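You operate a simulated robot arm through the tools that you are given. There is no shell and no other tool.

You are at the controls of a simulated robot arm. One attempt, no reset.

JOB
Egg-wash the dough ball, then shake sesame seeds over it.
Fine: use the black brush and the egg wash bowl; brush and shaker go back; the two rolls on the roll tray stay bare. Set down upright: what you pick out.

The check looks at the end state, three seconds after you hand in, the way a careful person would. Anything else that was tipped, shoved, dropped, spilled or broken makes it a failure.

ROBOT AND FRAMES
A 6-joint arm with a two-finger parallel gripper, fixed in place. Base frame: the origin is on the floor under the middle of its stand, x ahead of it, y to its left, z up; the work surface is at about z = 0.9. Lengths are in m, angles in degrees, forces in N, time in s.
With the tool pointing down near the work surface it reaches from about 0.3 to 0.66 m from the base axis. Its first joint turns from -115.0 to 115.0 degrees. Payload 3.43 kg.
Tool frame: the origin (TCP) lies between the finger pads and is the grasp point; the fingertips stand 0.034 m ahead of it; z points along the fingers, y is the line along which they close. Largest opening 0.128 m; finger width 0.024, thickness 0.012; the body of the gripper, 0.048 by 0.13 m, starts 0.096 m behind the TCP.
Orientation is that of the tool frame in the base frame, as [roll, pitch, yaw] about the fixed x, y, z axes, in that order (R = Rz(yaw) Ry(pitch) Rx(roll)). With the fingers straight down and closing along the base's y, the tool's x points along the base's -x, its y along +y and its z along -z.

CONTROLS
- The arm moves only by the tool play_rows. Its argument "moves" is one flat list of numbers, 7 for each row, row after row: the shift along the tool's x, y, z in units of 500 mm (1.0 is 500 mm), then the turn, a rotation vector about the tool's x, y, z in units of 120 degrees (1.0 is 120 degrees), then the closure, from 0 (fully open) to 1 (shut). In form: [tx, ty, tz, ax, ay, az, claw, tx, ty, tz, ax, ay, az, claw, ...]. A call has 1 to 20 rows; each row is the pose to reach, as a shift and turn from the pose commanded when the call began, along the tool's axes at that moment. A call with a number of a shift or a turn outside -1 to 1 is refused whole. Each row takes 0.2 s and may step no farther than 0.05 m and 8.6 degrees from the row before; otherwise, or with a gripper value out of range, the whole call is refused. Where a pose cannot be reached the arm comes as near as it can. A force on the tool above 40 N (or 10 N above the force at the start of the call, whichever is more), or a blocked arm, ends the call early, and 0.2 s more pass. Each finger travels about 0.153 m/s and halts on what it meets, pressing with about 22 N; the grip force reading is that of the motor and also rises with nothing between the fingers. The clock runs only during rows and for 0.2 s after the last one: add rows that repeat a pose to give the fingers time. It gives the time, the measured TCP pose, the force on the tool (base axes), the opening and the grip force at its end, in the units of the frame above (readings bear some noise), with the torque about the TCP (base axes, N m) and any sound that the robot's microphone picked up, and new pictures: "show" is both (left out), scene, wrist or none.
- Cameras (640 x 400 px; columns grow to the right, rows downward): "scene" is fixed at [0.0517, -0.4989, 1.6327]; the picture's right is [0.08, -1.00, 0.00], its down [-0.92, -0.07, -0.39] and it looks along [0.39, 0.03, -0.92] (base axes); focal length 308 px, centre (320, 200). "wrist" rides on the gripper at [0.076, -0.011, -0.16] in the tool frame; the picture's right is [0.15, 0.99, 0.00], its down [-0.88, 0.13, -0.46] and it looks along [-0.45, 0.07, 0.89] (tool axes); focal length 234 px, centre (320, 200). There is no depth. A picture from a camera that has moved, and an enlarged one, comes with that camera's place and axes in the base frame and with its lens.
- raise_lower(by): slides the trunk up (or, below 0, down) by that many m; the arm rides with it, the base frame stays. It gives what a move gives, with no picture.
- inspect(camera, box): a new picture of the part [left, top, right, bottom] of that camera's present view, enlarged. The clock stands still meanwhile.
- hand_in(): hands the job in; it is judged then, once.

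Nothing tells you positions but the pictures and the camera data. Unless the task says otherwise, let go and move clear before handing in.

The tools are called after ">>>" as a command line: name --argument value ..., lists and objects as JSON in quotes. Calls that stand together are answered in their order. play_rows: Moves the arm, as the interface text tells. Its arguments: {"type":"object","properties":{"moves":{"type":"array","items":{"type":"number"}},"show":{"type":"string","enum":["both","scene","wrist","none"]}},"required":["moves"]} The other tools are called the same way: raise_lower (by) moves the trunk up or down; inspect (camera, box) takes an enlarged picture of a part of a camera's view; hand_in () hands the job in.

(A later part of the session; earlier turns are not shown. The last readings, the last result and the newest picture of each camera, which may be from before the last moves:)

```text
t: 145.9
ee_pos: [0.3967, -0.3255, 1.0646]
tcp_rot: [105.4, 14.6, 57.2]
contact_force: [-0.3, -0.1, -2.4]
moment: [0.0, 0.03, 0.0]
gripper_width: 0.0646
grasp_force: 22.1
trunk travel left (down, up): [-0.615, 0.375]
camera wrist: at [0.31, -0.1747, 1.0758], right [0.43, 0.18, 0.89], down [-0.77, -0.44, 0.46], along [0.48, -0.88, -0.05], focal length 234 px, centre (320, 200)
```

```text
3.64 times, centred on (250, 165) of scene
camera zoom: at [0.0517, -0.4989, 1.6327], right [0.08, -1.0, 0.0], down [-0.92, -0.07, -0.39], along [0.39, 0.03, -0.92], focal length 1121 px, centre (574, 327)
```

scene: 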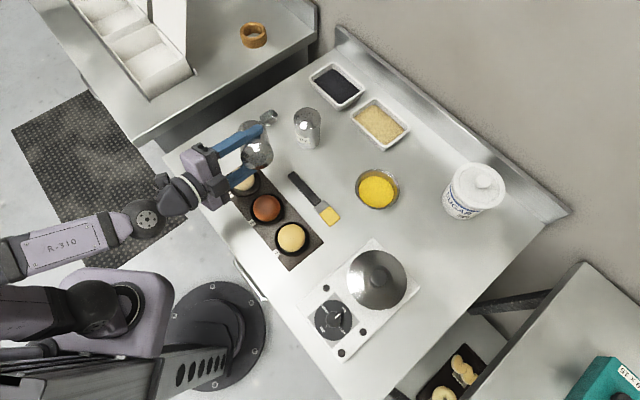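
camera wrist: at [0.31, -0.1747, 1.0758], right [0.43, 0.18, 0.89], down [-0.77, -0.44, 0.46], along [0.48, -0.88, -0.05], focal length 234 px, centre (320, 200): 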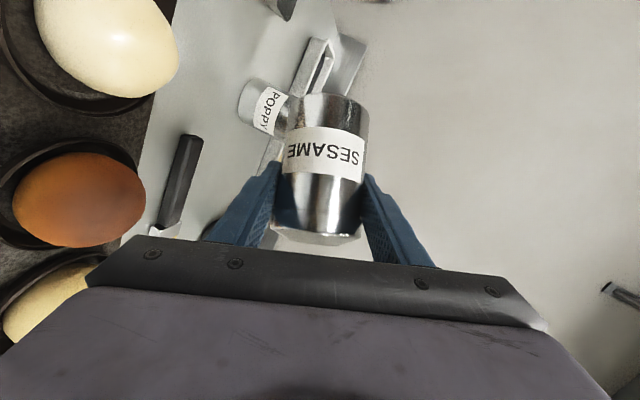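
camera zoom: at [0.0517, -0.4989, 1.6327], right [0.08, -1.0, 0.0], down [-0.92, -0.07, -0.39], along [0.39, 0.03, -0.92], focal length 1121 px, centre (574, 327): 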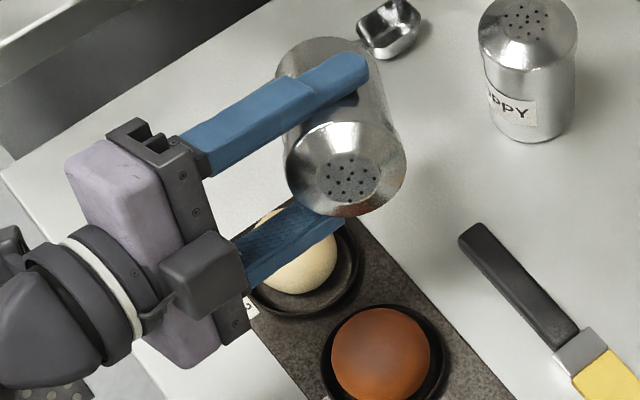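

The cap is swinging toward roll 2's side, which I don't want. I'll roll back the other way before any tilt past horizontal.

>>> play_rows --moves '[0, 0, 0, 0, 0, -0.0694, 1, 0, 0, 0, 0, 0, -0.1389, 1, 0, 0, 0, 0, 0, -0.2083, 1, 0, 0, 0, 0, 0, -0.2778, 1, 0, 0, 0, 0, 0, -0.3472, 1, 0, 0, 0, 0, 0, -0.4167, 1, 0, 0, 0, 0, 0, -0.4861, 1, 0, 0, 0, 0, 0, -0.5556, 1, 0, 0, 0, 0, 0, -0.625, 1, 0, 0, 0, 0, 0, -0.6944, 1, 0, 0, 0, 0, 0, -0.7639, 1, 0, 0, 0, 0, 0, -0.8333, 1, 0, 0, 0, 0, 0, -0.9028, 1, 0, 0, 0, 0, 0, -0.9722, 1]' --show "both"

>>> inspect --camera "scene" --box '[190, 110, 310, 220]'

```text
t: 148.9
ee_pos: [0.398, -0.3272, 1.0644]
tcp_rot: [-111.6, 45.8, -142.6]
contact_force: [-0.6, -0.8, -3.1]
moment: [0.04, 0.02, 0.0]
gripper_width: 0.0649
grasp_force: 22.2
trunk travel left (down, up): [-0.615, 0.375]
camera wrist: at [0.2288, -0.2755, 1.0585], right [0.22, 0.63, -0.75], down [0.18, 0.73, 0.66], along [0.96, -0.28, 0.05], focal length 234 px, centre (320, 200)
```

scene: 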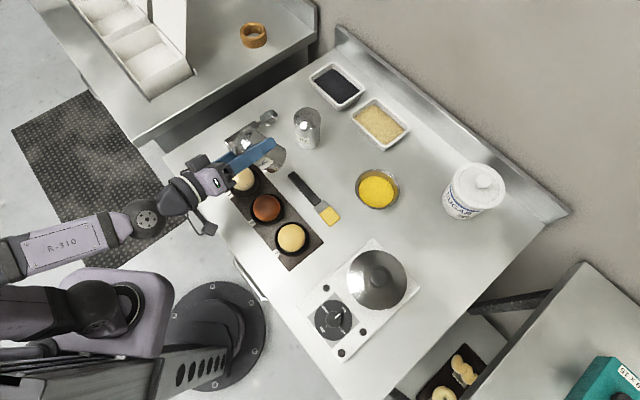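
wrist: 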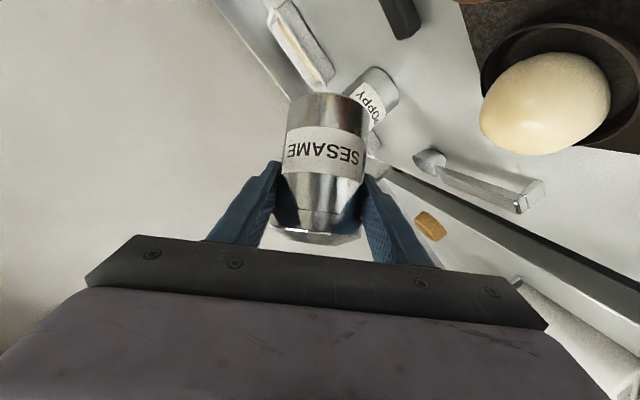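

```text
3.64 times, centred on (250, 165) of scene
camera zoom: at [0.0517, -0.4989, 1.6327], right [0.08, -1.0, 0.0], down [-0.92, -0.07, -0.39], along [0.39, 0.03, -0.92], focal length 1121 px, centre (574, 327)
```

zoom: 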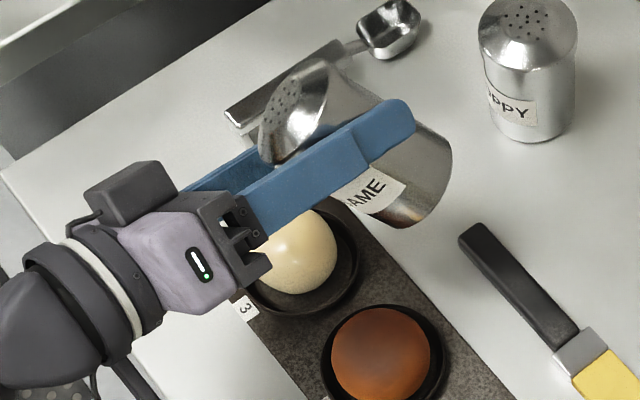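

Good, now the cap swings away from the rolls. I'll continue the roll to about 150°, moving so the holes stay above the dough ball.

>>> play_rows --moves '[0, 0, 0, 0, 0, -0.0643, 1, 0, 0, 0, 0, 0, -0.1286, 1, 0, 0, 0, 0, 0, -0.1929, 1, 0, 0, 0, 0, 0, -0.2571, 1, 0, 0, 0, 0, 0, -0.3214, 1, 0, 0, 0, 0, 0, -0.3857, 1, -0.0012, 0.0014, 0.0002, 0, 0, -0.45, 1, -0.0024, 0.0027, 0.0004, 0, 0, -0.5143, 1, -0.0037, 0.0041, 0.0006, 0, 0, -0.5786, 1, -0.0049, 0.0055, 0.0008, 0, 0, -0.6429, 1]' --show "both"

>>> inspect --camera "scene" --box '[190, 110, 310, 220]'

```text
t: 151.1
ee_pos: [0.4001, -0.3235, 1.0643]
tcp_rot: [-106.9, -28.2, -118.6]
contact_force: [0.4, -0.3, -2.8]
moment: [0.04, -0.01, 0.02]
gripper_width: 0.0645
grasp_force: 21.9
trunk travel left (down, up): [-0.615, 0.375]
camera wrist: at [0.2503, -0.2891, 1.1508], right [-0.53, -0.37, -0.76], down [-0.04, 0.91, -0.41], along [0.85, -0.18, -0.5], focal length 234 px, centre (320, 200)
```

scene: 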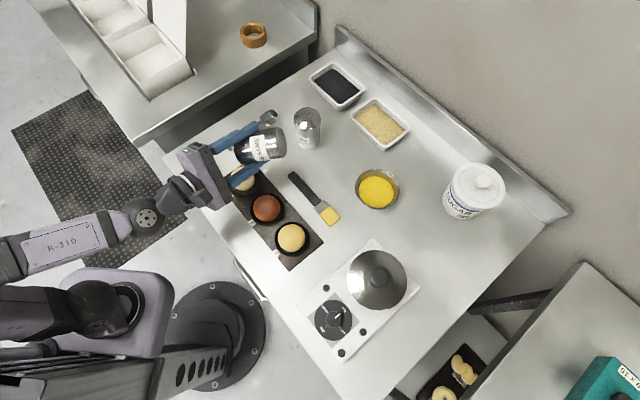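
wrist: 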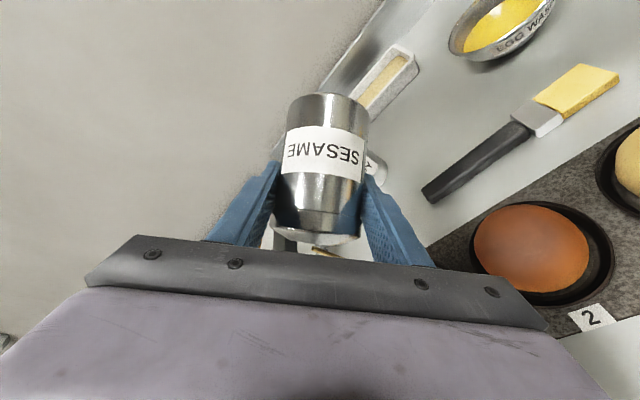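

```text
3.64 times, centred on (250, 165) of scene
camera zoom: at [0.0517, -0.4989, 1.6327], right [0.08, -1.0, 0.0], down [-0.92, -0.07, -0.39], along [0.39, 0.03, -0.92], focal length 1121 px, centre (574, 327)
```

zoom: 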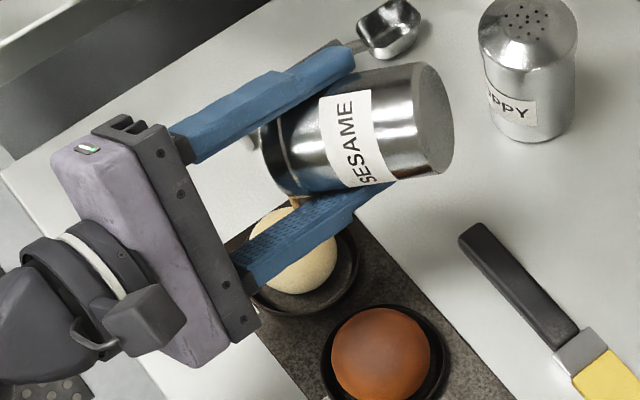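

Something tan appears under the cap, possibly the first seeds. I'll zoom in before going further.

>>> inspect --camera "scene" --box '[225, 145, 285, 205]'

>>> inspect --camera "wrist" --box '[270, 220, 370, 270]'

```text
6.67 times, centred on (255, 175) of scene
camera zoom: at [0.0517, -0.4989, 1.6327], right [0.08, -1.0, 0.0], down [-0.92, -0.07, -0.39], along [0.39, 0.03, -0.92], focal length 2056 px, centre (753, 367)
```

zoom: 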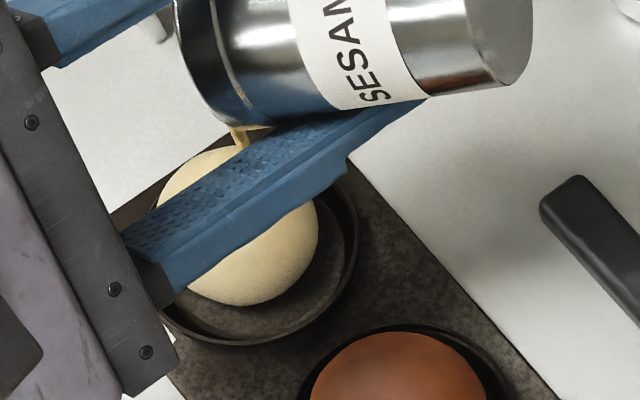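

```text
6.40 times, centred on (320, 245) of wrist
camera zoom: at [0.2503, -0.2891, 1.1508], right [-0.53, -0.37, -0.76], down [-0.04, 0.91, -0.41], along [0.85, -0.18, -0.5], focal length 1499 px, centre (320, -88)
```

zoom: 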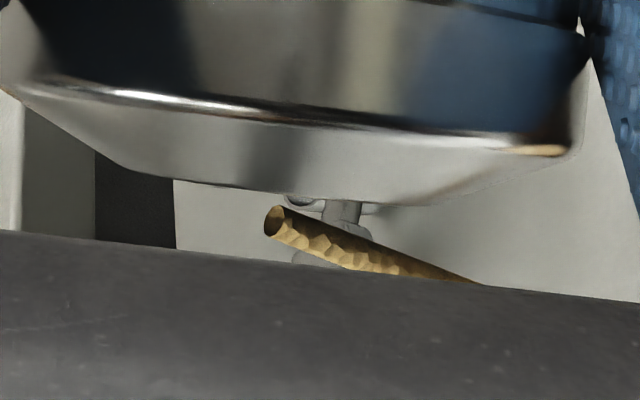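

Sesame seeds are already streaming from the cap, landing about 1.5 cm off the crown on the outward side. I'll shift so the stream falls on the centre of the dough.

>>> play_rows --moves '[-0.0141, 0.0016, -0.0298, 0, 0, 0, 1]' --show "none"

>>> inspect --camera "scene" --box '[225, 145, 285, 205]'

>>> inspect --camera "wrist" --box '[270, 220, 370, 270]'

```text
t: 151.5
ee_pos: [0.4018, -0.323, 1.0591]
tcp_rot: [-106.9, -28.0, -118.6]
contact_force: [0.4, 0.3, -2.0]
moment: [0.05, 0.02, -0.02]
gripper_width: 0.065
grasp_force: 21.7
out of reach, approached as far as the arm can: row 1
trunk travel left (down, up): [-0.615, 0.375]
```

```text
6.67 times, centred on (255, 175) of scene
camera zoom: at [0.0517, -0.4989, 1.6327], right [0.08, -1.0, 0.0], down [-0.92, -0.07, -0.39], along [0.39, 0.03, -0.92], focal length 2056 px, centre (753, 367)
```

zoom: 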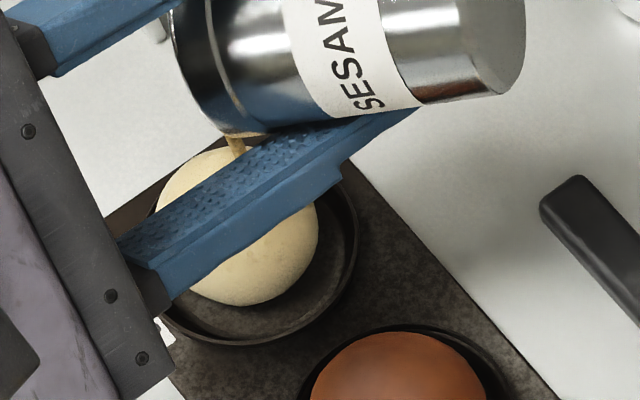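

```text
6.40 times, centred on (320, 245) of wrist
camera zoom: at [0.2505, -0.2862, 1.1448], right [-0.53, -0.37, -0.77], down [-0.04, 0.91, -0.41], along [0.85, -0.18, -0.5], focal length 1499 px, centre (320, -88)
```

zoom: 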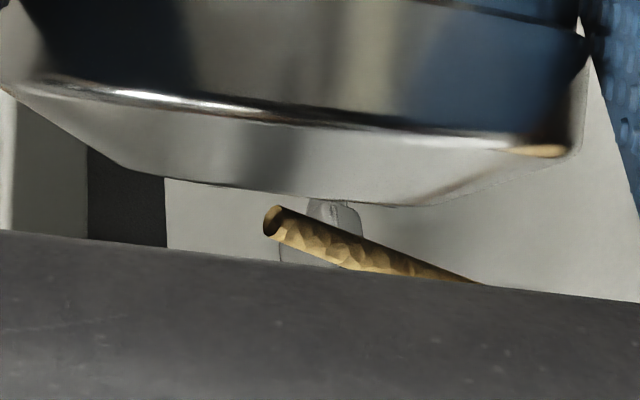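

The arm can't go further inward here, so I'll roll back to stop the flow, see what has landed, and reposition.

>>> play_rows --moves '[0, 0, 0, 0, 0, 0.0708, 1, 0, 0, 0, 0, 0, 0.1417, 1, 0, 0, 0, 0, 0, 0.2125, 1, 0, 0, 0, 0, 0, 0.2833, 1, 0, 0, 0, 0, 0, 0.3542, 1, 0, 0, 0, 0, 0, 0.425, 1]' --show "both"

>>> inspect --camera "scene" --box '[225, 145, 285, 205]'

>>> inspect --camera "wrist" --box '[420, 0, 640, 200]'

```text
t: 152.9
ee_pos: [0.4, -0.321, 1.0578]
tcp_rot: [-106.0, 21.2, -132.7]
contact_force: [0.5, 0.1, -1.7]
moment: [0.04, -0.03, 0.02]
gripper_width: 0.0647
grasp_force: 22.4
trunk travel left (down, up): [-0.615, 0.375]
camera wrist: at [0.2289, -0.2873, 1.0822], right [-0.06, 0.34, -0.94], down [0.21, 0.92, 0.32], along [0.98, -0.18, -0.12], focal length 234 px, centre (320, 200)
```

scene: 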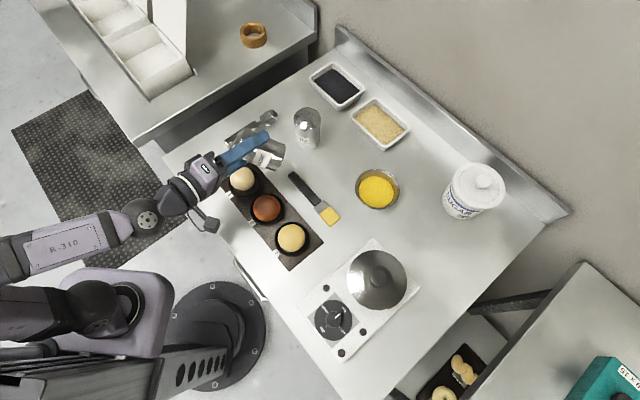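
wrist: 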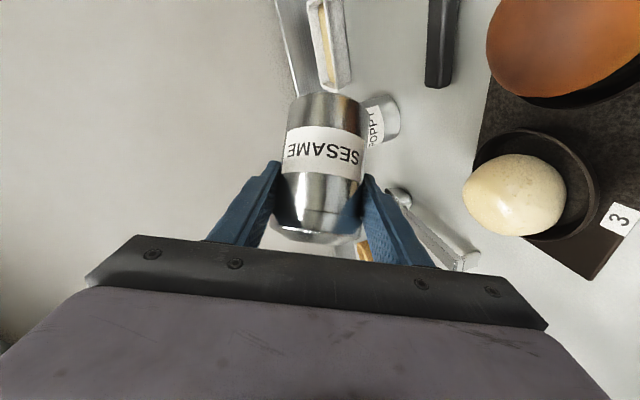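

```text
6.67 times, centred on (255, 175) of scene
camera zoom: at [0.0517, -0.4989, 1.6327], right [0.08, -1.0, 0.0], down [-0.92, -0.07, -0.39], along [0.39, 0.03, -0.92], focal length 2056 px, centre (753, 367)
```

zoom: 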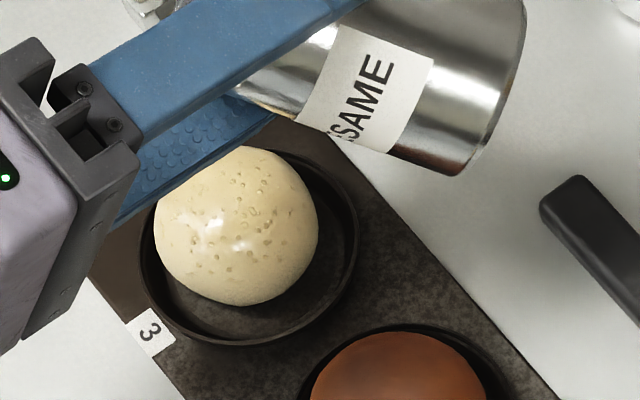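

```text
2.00 times, centred on (530, 100) of wrist
camera zoom: at [0.2289, -0.2873, 1.0822], right [-0.06, 0.34, -0.94], down [0.21, 0.92, 0.32], along [0.98, -0.18, -0.12], focal length 468 px, centre (-100, 400)
```

zoom: 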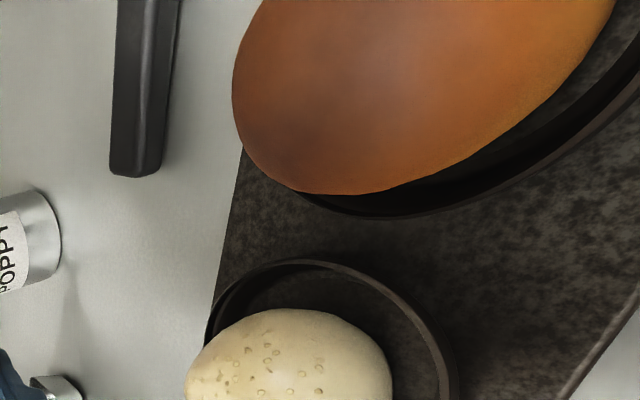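

The seeds landed neatly on the dough with no visible spill. I'll give it one more short pour for better coverage, shifted slightly toward the centre, then roll back upright.

>>> play_rows --moves '[-0.0037, 0.0015, 0, 0, 0, -0.0708, 1, -0.0074, 0.003, 0, 0, 0, -0.1417, 1, -0.0074, 0.003, 0, 0, 0, -0.2125, 1, -0.0074, 0.003, 0, 0, 0, -0.2833, 1, -0.0074, 0.003, 0, 0, 0, -0.3542, 1, -0.0074, 0.003, 0, 0, 0, -0.425, 1, -0.0074, 0.003, 0, 0, 0, -0.425, 1, -0.0074, 0.003, 0, 0, 0, -0.3542, 1, -0.0074, 0.003, 0, 0, 0, -0.2833, 1, -0.0074, 0.003, 0, 0, 0, -0.2125, 1, -0.0074, 0.003, 0, 0, 0, -0.1417, 1, -0.0074, 0.003, 0, 0, 0, -0.0708, 1, -0.0074, 0.003, 0, 0, 0, 0, 1]' --show "both"

>>> inspect --camera "scene" --box '[225, 145, 285, 205]'

>>> inspect --camera "wrist" --box '[420, 0, 640, 260]'

```text
t: 155.7
ee_pos: [0.404, -0.3182, 1.058]
tcp_rot: [-106.0, 21.2, -132.6]
contact_force: [0.8, -0.5, -2.0]
moment: [0.02, -0.01, 0.01]
gripper_width: 0.0646
grasp_force: 21.8
trunk travel left (down, up): [-0.615, 0.375]
camera wrist: at [0.2318, -0.2847, 1.0819], right [-0.06, 0.34, -0.94], down [0.21, 0.92, 0.32], along [0.98, -0.18, -0.12], focal length 234 px, centre (320, 200)
```

scene: 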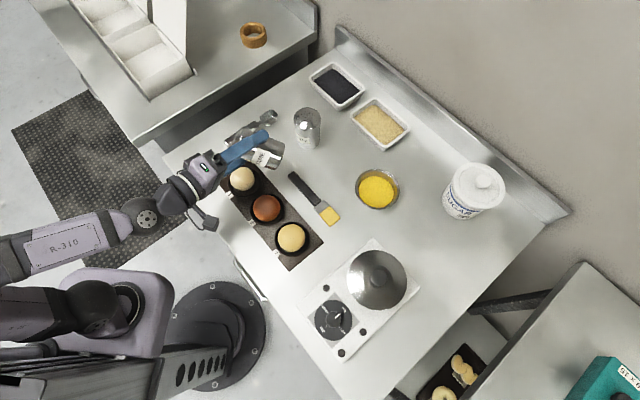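
wrist: 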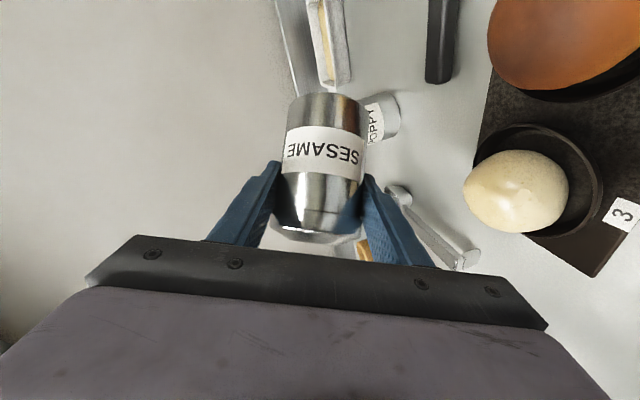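

```text
6.67 times, centred on (255, 175) of scene
camera zoom: at [0.0517, -0.4989, 1.6327], right [0.08, -1.0, 0.0], down [-0.92, -0.07, -0.39], along [0.39, 0.03, -0.92], focal length 2056 px, centre (753, 367)
```

zoom: 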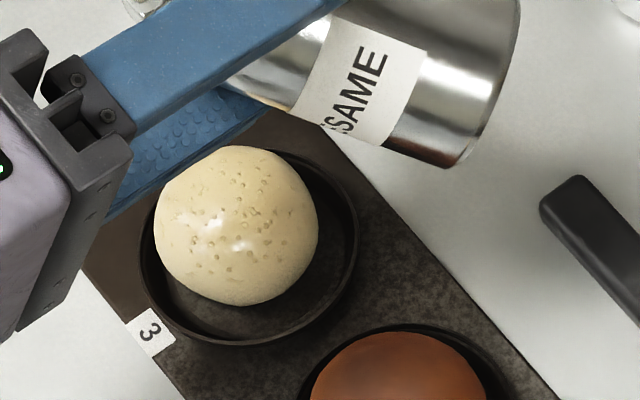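

```text
1.54 times, centred on (530, 130) of wrist
camera zoom: at [0.2318, -0.2847, 1.0819], right [-0.06, 0.34, -0.94], down [0.21, 0.92, 0.32], along [0.98, -0.18, -0.12], focal length 360 px, centre (-3, 308)
```

zoom: 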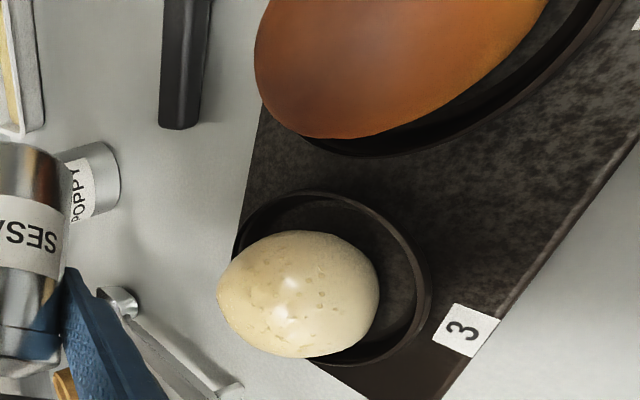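

More seeds are on the dough and none are visible elsewhere. One more pour with a few small up-down shakes should give generous coverage.

>>> play_rows --moves '[0, 0, 0, 0, 0, -0.0708, 1, 0, 0, 0, 0, 0, -0.1417, 1, 0, 0, 0, 0, 0, -0.2125, 1, 0, 0, 0, 0, 0, -0.2833, 1, 0, 0, 0, 0, 0, -0.3542, 1, 0, 0, 0, 0, 0, -0.425, 1, -0.0058, -0.0142, -0.0044, 0, 0, -0.425, 1, 0, 0, 0, 0, 0, -0.425, 1, -0.0058, -0.0142, -0.0044, 0, 0, -0.425, 1, 0, 0, 0, 0, 0, -0.425, 1, 0, 0, 0, 0, 0, -0.3542, 1, 0, 0, 0, 0, 0, -0.2833, 1, 0, 0, 0, 0, 0, -0.2125, 1, 0, 0, 0, 0, 0, -0.1417, 1, 0, 0, 0, 0, 0, -0.0708, 1, 0, 0, 0, 0, 0, 0, 1]' --show "both"

>>> inspect --camera "scene" --box '[225, 145, 285, 205]'

>>> inspect --camera "wrist" --box '[440, 120, 640, 260]'

```text
t: 159.1
ee_pos: [0.4035, -0.3198, 1.0581]
tcp_rot: [-105.9, 21.2, -132.6]
contact_force: [-0.1, 0.5, -1.5]
moment: [0.07, 0.01, -0.02]
gripper_width: 0.0647
grasp_force: 21.7
out of reach, approached as far as the arm can: row 7, 9
trunk travel left (down, up): [-0.615, 0.375]
camera wrist: at [0.2318, -0.2848, 1.082], right [-0.06, 0.34, -0.94], down [0.21, 0.92, 0.32], along [0.98, -0.18, -0.12], focal length 234 px, centre (320, 200)
```

scene: 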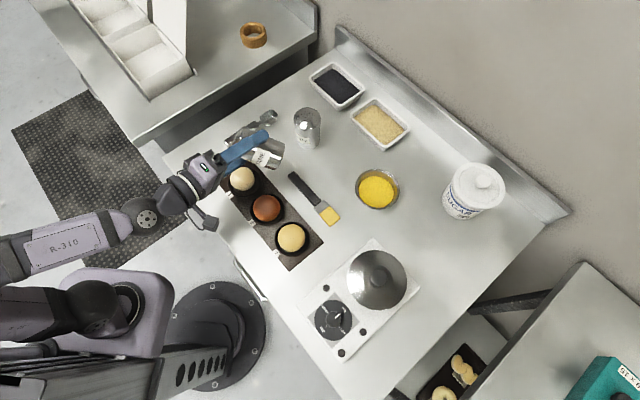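
wrist: 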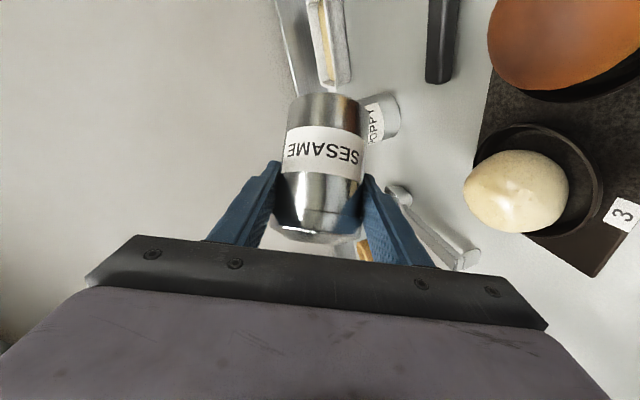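

```text
6.67 times, centred on (255, 175) of scene
camera zoom: at [0.0517, -0.4989, 1.6327], right [0.08, -1.0, 0.0], down [-0.92, -0.07, -0.39], along [0.39, 0.03, -0.92], focal length 2056 px, centre (753, 367)
```

zoom: 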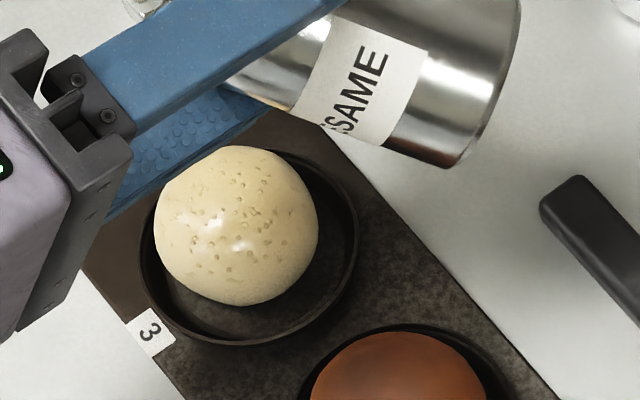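

```text
2.86 times, centred on (540, 190) of wrist
camera zoom: at [0.2318, -0.2848, 1.082], right [-0.06, 0.34, -0.94], down [0.21, 0.92, 0.32], along [0.98, -0.18, -0.12], focal length 669 px, centre (-309, 229)
```

zoom: 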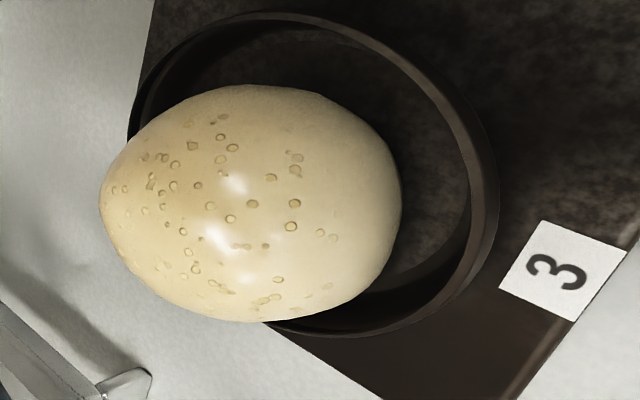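

The seed pattern is well spread and unchanged by the last shake, and the tray and table are clean. I'll roll the shaker back to upright.

>>> play_rows --moves '[0, 0, 0, 0, 0, 0.0629, 1, 0, 0, 0, 0, 0, 0.1258, 1, 0, 0, 0, 0, 0, 0.1886, 1, 0, 0, 0, 0, 0, 0.2515, 1, 0, 0, 0, 0, 0, 0.3144, 1, 0, 0, 0, 0, 0, 0.3773, 1, 0, 0, 0, 0, 0, 0.4401, 1, 0, 0, 0, 0, 0, 0.503, 1, 0, 0, 0, 0, 0, 0.5659, 1, 0, 0, 0, 0, 0, 0.5659, 1]' --show "both"

>>> inspect --camera "scene" --box '[210, 130, 330, 260]'

```text
t: 161.3
ee_pos: [0.4028, -0.3189, 1.0592]
tcp_rot: [-179.5, 75.3, 143.8]
contact_force: [-0.3, 0.2, -2.2]
moment: [0.0, 0.0, -0.02]
gripper_width: 0.0648
grasp_force: 21.7
trunk travel left (down, up): [-0.615, 0.375]
camera wrist: at [0.2576, -0.2255, 1.0263], right [0.56, 0.81, -0.14], down [-0.09, 0.23, 0.97], along [0.82, -0.53, 0.21], focal length 234 px, centre (320, 200)
```

scene: 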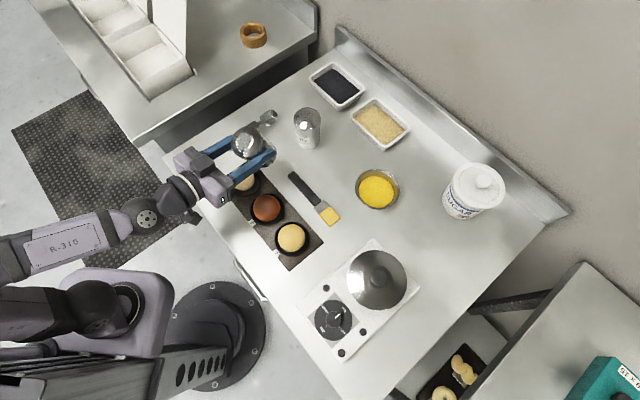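
wrist: 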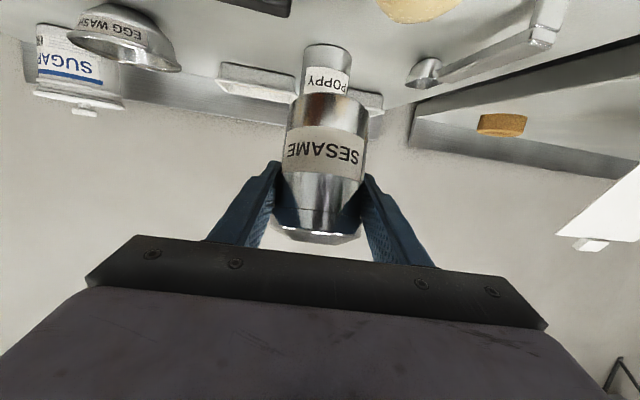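

```text
3.08 times, centred on (270, 195) of scene
camera zoom: at [0.0517, -0.4989, 1.6327], right [0.08, -1.0, 0.0], down [-0.92, -0.07, -0.39], along [0.39, 0.03, -0.92], focal length 949 px, centre (474, 215)
```

zoom: 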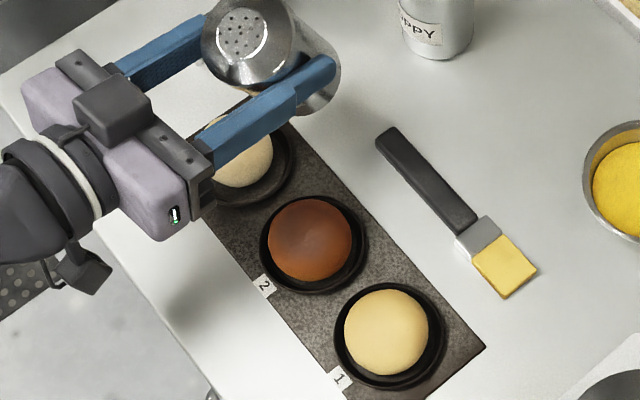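

The shaker is upright again. I'll ease the tilt back to 55° and then raise the trunk to its earlier height.

>>> play_rows --moves '[-0.0185, -0.0098, -0.0147, 0.0102, 0.0563, 0.0027, 1, -0.0371, -0.0196, -0.0294, 0.0204, 0.1127, 0.0053, 1, -0.0556, -0.0294, -0.0441, 0.0306, 0.169, 0.008, 1, -0.0556, -0.0294, -0.0441, 0.0306, 0.169, 0.008, 1]' --show "none"

>>> raise_lower --by 0.26

>>> play_rows --moves '[0, 0, 0, 0, 0, 0, 1]' --show "both"

```text
t: 162.3
ee_pos: [0.377, -0.3276, 1.0905]
tcp_rot: [-179.0, 55.0, 140.7]
contact_force: [-0.2, 0.2, -1.0]
moment: [0.02, 0.02, 0.01]
gripper_width: 0.0647
grasp_force: 22.4
out of reach, approached as far as the arm can: row 1, 2, 3, 4
trunk travel left (down, up): [-0.615, 0.375]
```

```text
t: 165.0
ee_pos: [0.3764, -0.328, 1.3495]
tcp_rot: [-178.8, 55.1, 140.9]
contact_force: [-0.3, 0.8, -1.7]
moment: [0.0, -0.02, 0.01]
gripper_width: 0.0648
grasp_force: 22.0
trunk travel left (down, up): [-0.875, 0.115]
```

```text
t: 165.4
ee_pos: [0.3762, -0.3276, 1.3493]
tcp_rot: [-178.9, 54.9, 140.8]
contact_force: [0.6, -0.6, -1.5]
moment: [0.02, 0.03, 0.01]
gripper_width: 0.0647
grasp_force: 22.1
trunk travel left (down, up): [-0.875, 0.115]
camera wrist: at [0.2363, -0.2245, 1.3788], right [0.57, 0.81, -0.13], down [0.19, 0.02, 0.98], along [0.8, -0.59, -0.14], focal length 234 px, centre (320, 200)
```

scene: 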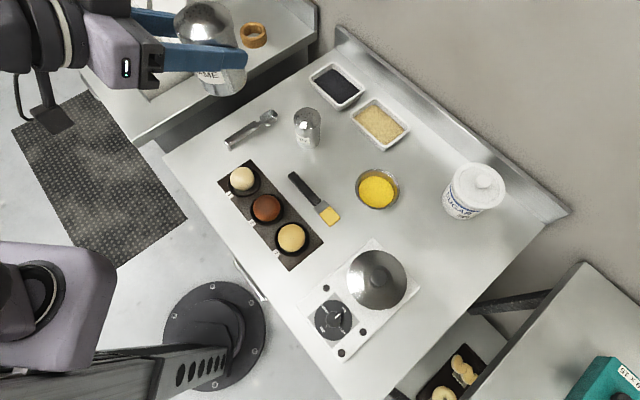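
wrist: 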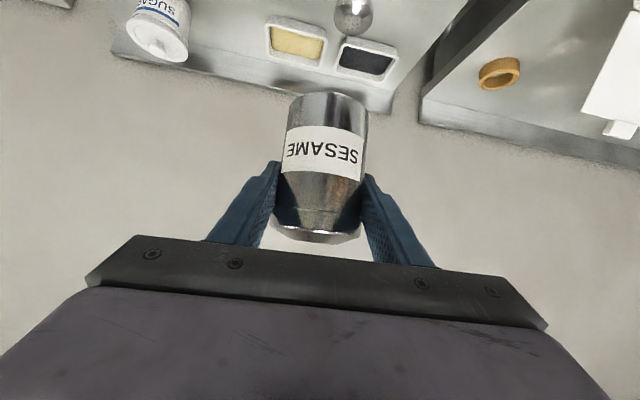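

Before placing the shaker, I'll check the dough tray and table closely now that the view is clear.

>>> inspect --camera "scene" --box '[210, 150, 325, 270]'

>>> inspect --camera "scene" --box '[225, 160, 265, 200]'

>>> inspect --camera "scene" --box '[280, 90, 410, 230]'

```text
3.33 times, centred on (268, 210) of scene
camera zoom: at [0.0517, -0.4989, 1.6327], right [0.08, -1.0, 0.0], down [-0.92, -0.07, -0.39], along [0.39, 0.03, -0.92], focal length 1028 px, centre (495, 167)
```

zoom: 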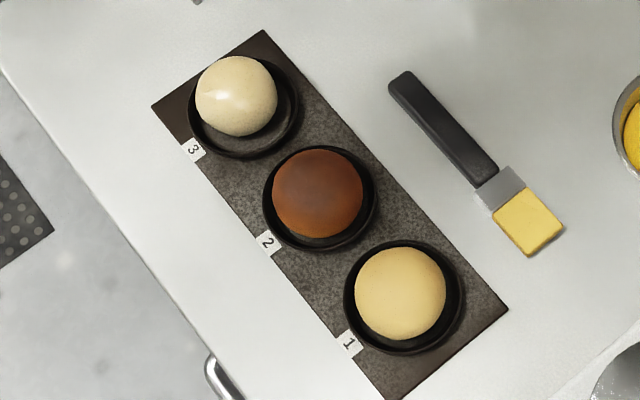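

```text
10.00 times, centred on (245, 180) of scene
camera zoom: at [0.0517, -0.4989, 1.6327], right [0.08, -1.0, 0.0], down [-0.92, -0.07, -0.39], along [0.39, 0.03, -0.92], focal length 3083 px, centre (1070, 400)
```

zoom: 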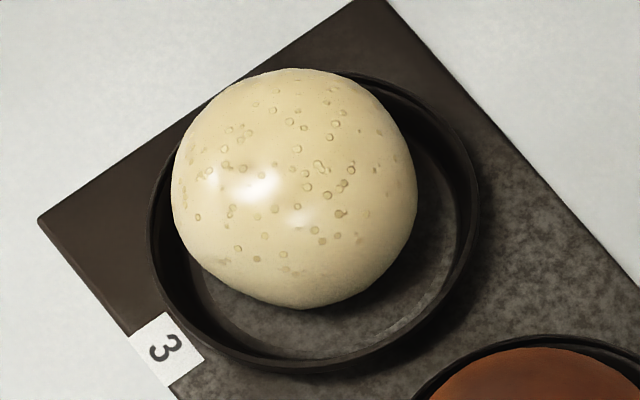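

```text
2.86 times, centred on (345, 160) of scene
camera zoom: at [0.0517, -0.4989, 1.6327], right [0.08, -1.0, 0.0], down [-0.92, -0.07, -0.39], along [0.39, 0.03, -0.92], focal length 881 px, centre (249, 314)
```

zoom: 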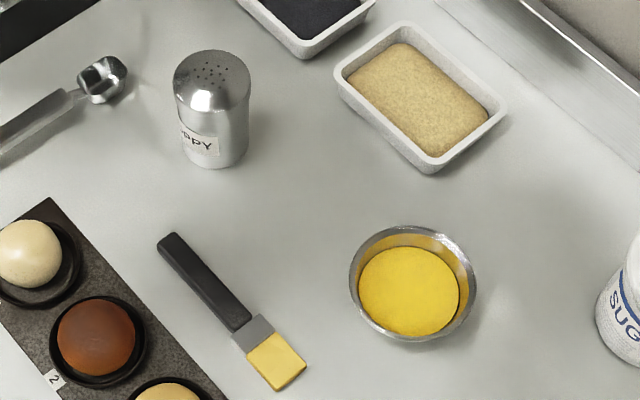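

The dough is glazed and seeded, rolls 1 and 2 are bare, and there is no spill. Now I'll carry the shaker back above its original place.

>>> play_rows --moves '[0.0299, -0.0206, 0.0741, 0.0063, 0, 0.0052, 1, 0.0598, -0.0413, 0.1482, 0.0126, 0, 0.0104, 1, 0.0897, -0.0619, 0.2223, 0.0188, 0, 0.0156, 1, 0.1197, -0.0825, 0.2964, 0.0251, 0, 0.0208, 1, 0.1496, -0.1031, 0.3704, 0.0314, 0, 0.026, 1, 0.1795, -0.1238, 0.4445, 0.0377, 0, 0.0312, 1, 0.2094, -0.1444, 0.5186, 0.0439, 0, 0.0364, 1, 0.2393, -0.165, 0.5927, 0.0502, 0, 0.0416, 1, 0.2393, -0.165, 0.5927, 0.0502, 0, 0.0416, 1]' --show "both"

>>> inspect --camera "scene" --box '[270, 90, 390, 210]'

```text
t: 167.4
ee_pos: [0.4527, -0.5057, 1.0832]
tcp_rot: [179.9, 55.0, 132.2]
contact_force: [-0.8, 0.5, -1.2]
moment: [0.02, 0.03, 0.0]
gripper_width: 0.0645
grasp_force: 21.9
trunk travel left (down, up): [-0.875, 0.115]
camera wrist: at [0.3284, -0.3838, 1.1127], right [0.68, 0.73, -0.12], down [0.18, -0.01, 0.98], along [0.71, -0.69, -0.14], focal length 234 px, centre (320, 200)
```

scene: 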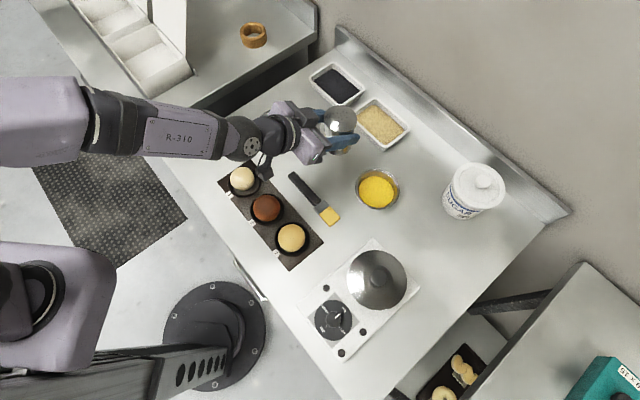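
wrist: 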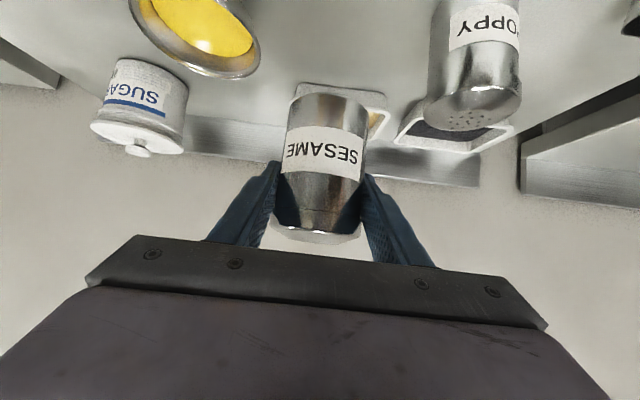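

```text
3.33 times, centred on (330, 150) of scene
camera zoom: at [0.0517, -0.4989, 1.6327], right [0.08, -1.0, 0.0], down [-0.92, -0.07, -0.39], along [0.39, 0.03, -0.92], focal length 1028 px, centre (287, 367)
```

zoom: 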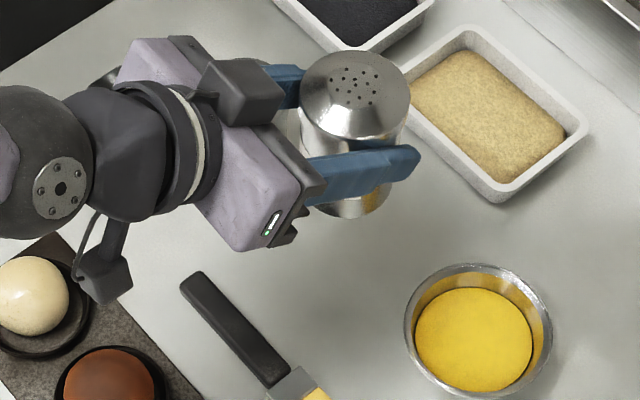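

I'm 6 mm off laterally. I'll correct that while still high, then descend to about 2 cm above the table.

>>> play_rows --moves '[-0.0014, 0.0136, 0.002, 0, 0, 0, 1, 0.056, 0.0136, 0.0422, 0, 0, 0, 1, 0.1133, 0.0136, 0.0823, 0, 0, 0, 1, 0.1592, 0.0136, 0.1144, 0, 0, 0, 1, 0.1592, 0.0136, 0.1144, 0, 0, 0, 1]' --show "none"

>>> inspect --camera "scene" --box '[270, 110, 370, 210]'

>>> inspect --camera "wrist" --box '[220, 40, 460, 240]'

```text
t: 168.6
ee_pos: [0.461, -0.5001, 0.9835]
tcp_rot: [180.0, 55.1, 132.2]
contact_force: [0.0, 0.2, -2.4]
moment: [-0.02, 0.0, 0.01]
gripper_width: 0.0646
grasp_force: 21.3
trunk travel left (down, up): [-0.875, 0.115]
```

```text
4.00 times, centred on (320, 160) of scene
camera zoom: at [0.0517, -0.4989, 1.6327], right [0.08, -1.0, 0.0], down [-0.92, -0.07, -0.39], along [0.39, 0.03, -0.92], focal length 1233 px, centre (320, 360)
```

zoom: 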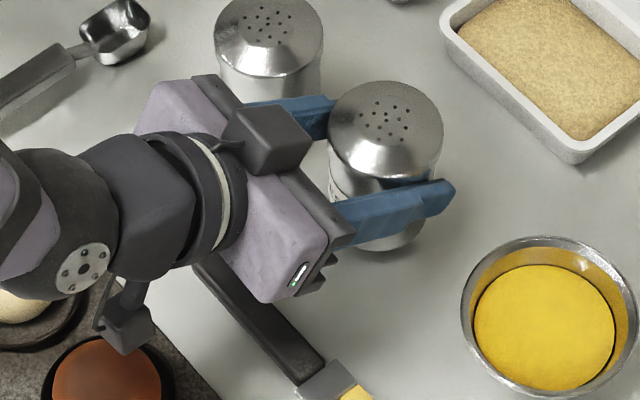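

```text
2.00 times, centred on (340, 140) of wrist
camera zoom: at [0.3354, -0.38, 1.0133], right [0.68, 0.73, -0.12], down [0.18, -0.01, 0.98], along [0.71, -0.69, -0.14], focal length 468 px, centre (280, 320)
```

zoom: 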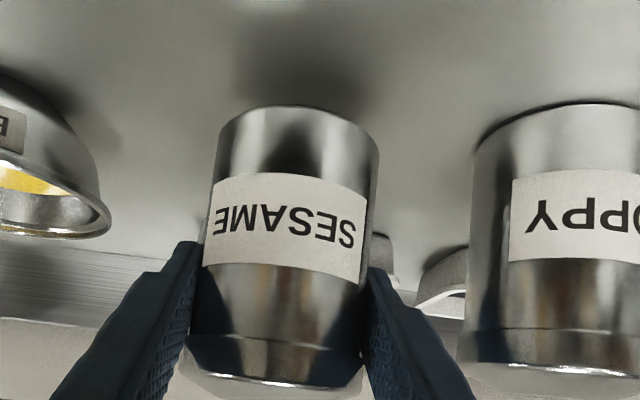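

Nearly there. I'll lower the last 2 cm slowly, watching the force.

>>> play_rows --moves '[0.0164, -0.005, 0.0115, 0, 0, 0, 1, 0.0262, -0.005, 0.0184, 0, 0, 0, 1, 0.0303, -0.005, 0.0212, 0, 0, 0, 1, 0.0316, -0.005, 0.0221, 0, 0, 0, 1, 0.0316, -0.005, 0.0221, 0, 0, 0, 1]' --show "none"

>>> inspect --camera "scene" --box '[270, 110, 370, 210]'

>>> inspect --camera "wrist" --box '[220, 40, 460, 220]'

```text
t: 169.8
ee_pos: [0.4591, -0.5015, 0.9679]
tcp_rot: [180.0, 55.5, 132.3]
contact_force: [-0.9, 0.6, 13.4]
moment: [-0.1, 0.32, -0.08]
gripper_width: 0.0648
grasp_force: 21.8
trunk travel left (down, up): [-0.875, 0.115]
```

```text
4.00 times, centred on (320, 160) of scene
camera zoom: at [0.0517, -0.4989, 1.6327], right [0.08, -1.0, 0.0], down [-0.92, -0.07, -0.39], along [0.39, 0.03, -0.92], focal length 1233 px, centre (320, 360)
```

zoom: 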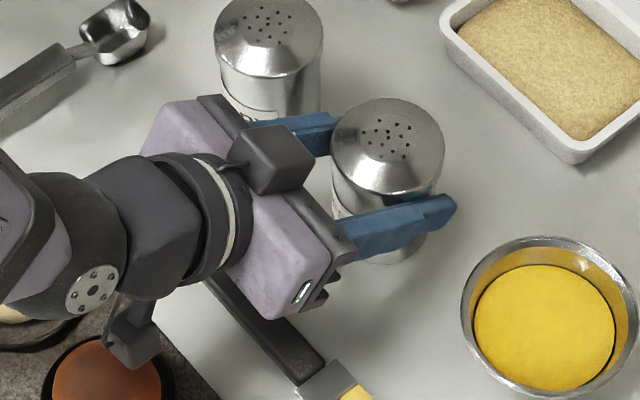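

```text
2.22 times, centred on (340, 130) of wrist
camera zoom: at [0.3338, -0.3822, 0.9965], right [0.68, 0.73, -0.12], down [0.18, 0.0, 0.98], along [0.71, -0.69, -0.13], focal length 520 px, centre (276, 356)
```

zoom: 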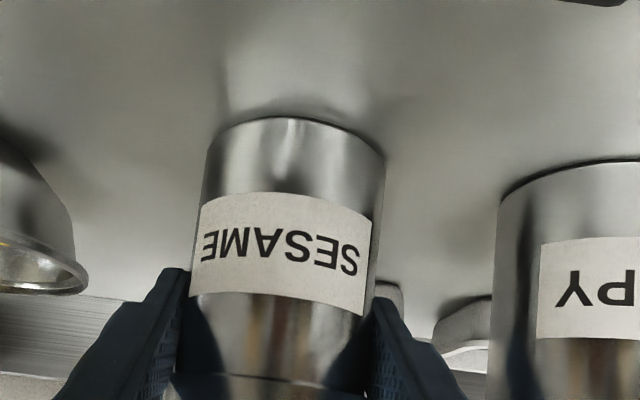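

The shaker is down on the table with about 13 N of force, having slid slightly in the grip but staying upright. I'll ease off 3 mm to relieve the pressure, then open slowly.

>>> play_rows --moves '[-0.0025, 0, -0.0017, 0, 0, 0, 1, -0.0049, 0, -0.0034, 0, 0, 0, 1, -0.0049, 0, -0.0034, 0, 0, 0, 1]' --show "none"

>>> inspect --camera "wrist" --box '[220, 40, 460, 220]'

```text
t: 170.6
ee_pos: [0.458, -0.503, 0.9681]
tcp_rot: [180.0, 55.2, 132.1]
contact_force: [1.8, -2.3, 7.8]
moment: [-0.53, -0.2, 0.02]
gripper_width: 0.0647
grasp_force: 22.1
trunk travel left (down, up): [-0.875, 0.115]
```

```text
2.22 times, centred on (340, 130) of wrist
camera zoom: at [0.3337, -0.3822, 0.9975], right [0.68, 0.73, -0.12], down [0.18, -0.01, 0.98], along [0.71, -0.69, -0.14], focal length 520 px, centre (276, 356)
```

zoom: 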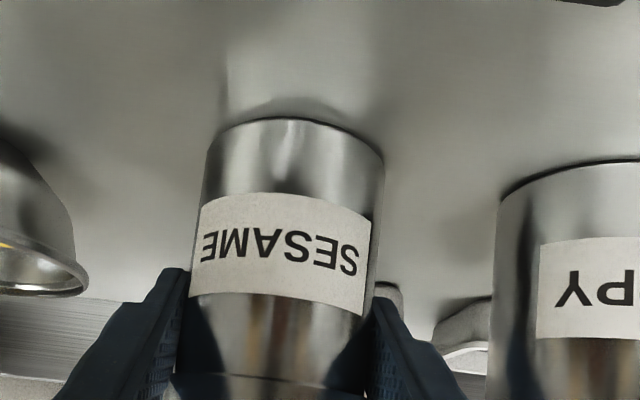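

The contact is on the base's far edge, so the shaker is leaning outward by about 2 to 3°. I'll rotate the tool slightly to level it before releasing.

>>> play_rows --moves '[-0.0008, 0, -0.0006, 0, -0.011, 0, 1, -0.0016, 0, -0.0011, 0, -0.022, 0, 1, -0.0016, 0, -0.0011, 0, -0.022, 0, 1]' --show "none"

>>> inspect --camera "wrist" --box '[220, 40, 460, 220]'

>>> inspect --camera "scene" --box '[300, 110, 370, 180]'

```text
t: 171.4
ee_pos: [0.4564, -0.5024, 0.9679]
tcp_rot: [180.0, 57.6, 132.0]
contact_force: [-2.7, 2.3, 6.5]
moment: [0.31, 0.29, 0.0]
gripper_width: 0.0645
grasp_force: 21.8
trunk travel left (down, up): [-0.875, 0.115]
```

```text
2.22 times, centred on (340, 130) of wrist
camera zoom: at [0.3321, -0.38, 0.99], right [0.68, 0.72, -0.12], down [0.15, 0.02, 0.99], along [0.72, -0.69, -0.1], focal length 520 px, centre (276, 356)
```

zoom: 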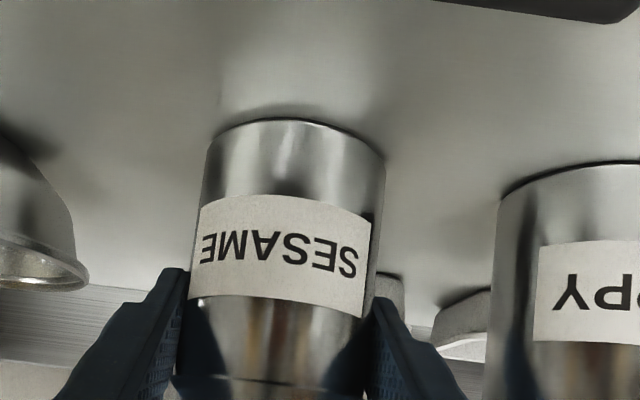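

```text
5.71 times, centred on (335, 145) of scene
camera zoom: at [0.0517, -0.4989, 1.6327], right [0.08, -1.0, 0.0], down [-0.92, -0.07, -0.39], along [0.39, 0.03, -0.92], focal length 1762 px, centre (234, 514)
```

zoom: 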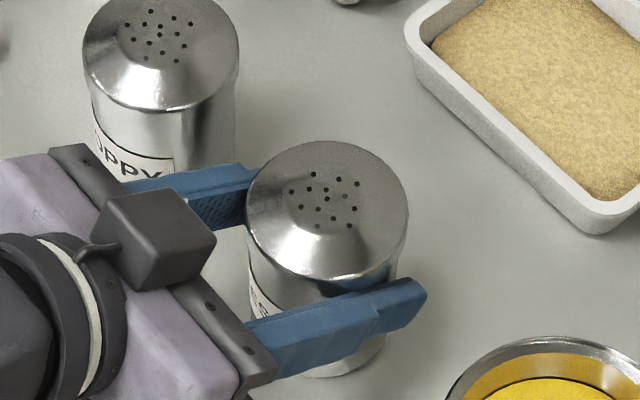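

It has gone slightly past level. I'll rotate back about half of that and ease the pressure.

>>> play_rows --moves '[-0.0008, 0, -0.0006, 0, 0.006, 0, 1, -0.0012, 0, -0.0009, 0, 0.0095, 0, 1, -0.0012, 0, -0.0009, 0, 0.0095, 0, 1]' --show "none"

```text
t: 172.2
ee_pos: [0.4606, -0.5034, 0.9696]
tcp_rot: [-179.9, 56.5, 132.1]
contact_force: [-0.4, 0.5, -1.8]
moment: [0.03, 0.02, 0.01]
gripper_width: 0.0643
grasp_force: 22.0
trunk travel left (down, up): [-0.875, 0.115]
```

The shaker is level and just clear of the table. I'll lower a millimetre and release slowly.

>>> play_rows --moves '[0.0018, 0, 0.0012, 0, 0, 0, 1, 0.0018, 0, 0.0012, 0, 0, 0, 1]' --show "none"

```text
t: 172.8
ee_pos: [0.4593, -0.5028, 0.9686]
tcp_rot: [-179.9, 56.6, 132.1]
contact_force: [0.4, 0.1, -3.0]
moment: [-0.01, 0.04, 0.02]
gripper_width: 0.0646
grasp_force: 22.0
trunk travel left (down, up): [-0.875, 0.115]
```

>>> play_rows --moves '[0.0012, 0, 0.0008, 0, 0, 0, 1, 0.0021, 0, 0.0014, 0, 0, 0, 1]' --show "none"

```text
t: 173.4
ee_pos: [0.4591, -0.502, 0.9675]
tcp_rot: [-180.0, 56.8, 132.1]
contact_force: [-0.4, 0.7, 2.0]
moment: [0.08, 0.13, -0.02]
gripper_width: 0.0647
grasp_force: 22.0
trunk travel left (down, up): [-0.875, 0.115]
```

Light, even contact now. I'll open the fingers gradually.

>>> play_rows --moves '[0, 0, 0, 0, 0, 0, 0.49, 0, 0, 0, 0, 0, 0, 0.46, 0, 0, 0, 0, 0, 0, 0.42, 0, 0, 0, 0, 0, 0, 0.36, 0, 0, 0, 0, 0, 0, 0.3, 0, 0, 0, 0, 0, 0, 0.3]' --show "none"

>>> inspect --camera "wrist" --box '[220, 40, 460, 220]'

>>> inspect --camera "scene" --box '[270, 110, 370, 210]'

```text
t: 174.8
ee_pos: [0.4587, -0.5026, 0.9671]
tcp_rot: [180.0, 56.6, 132.1]
contact_force: [0.7, 0.7, 0.4]
moment: [-0.03, 0.02, 0.0]
gripper_width: 0.0895
grasp_force: 0.0
trunk travel left (down, up): [-0.875, 0.115]
```

```text
2.22 times, centred on (340, 130) of wrist
camera zoom: at [0.3332, -0.3815, 0.9921], right [0.68, 0.72, -0.12], down [0.17, 0.01, 0.99], along [0.71, -0.69, -0.11], focal length 520 px, centre (276, 356)
```

zoom: 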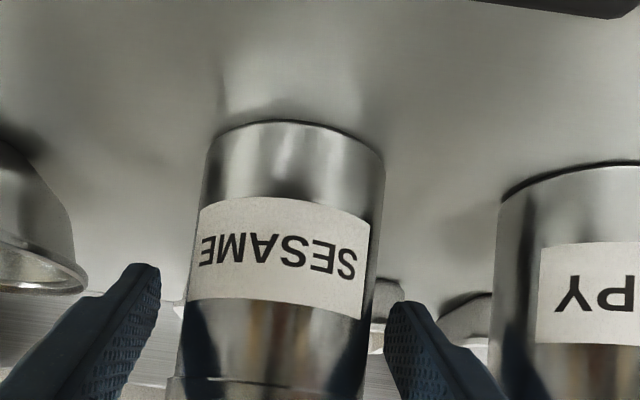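

```text
4.00 times, centred on (320, 160) of scene
camera zoom: at [0.0517, -0.4989, 1.6327], right [0.08, -1.0, 0.0], down [-0.92, -0.07, -0.39], along [0.39, 0.03, -0.92], focal length 1233 px, centre (320, 360)
```

zoom: 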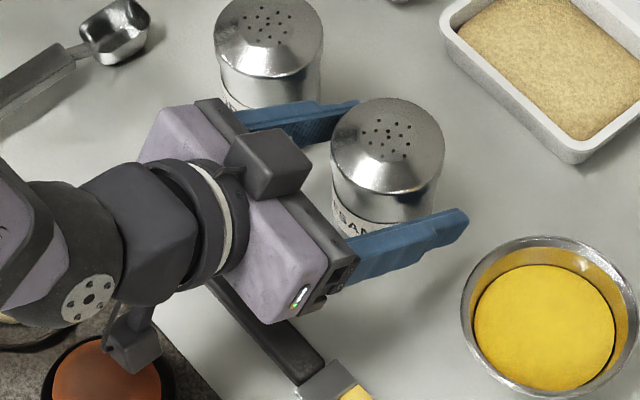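

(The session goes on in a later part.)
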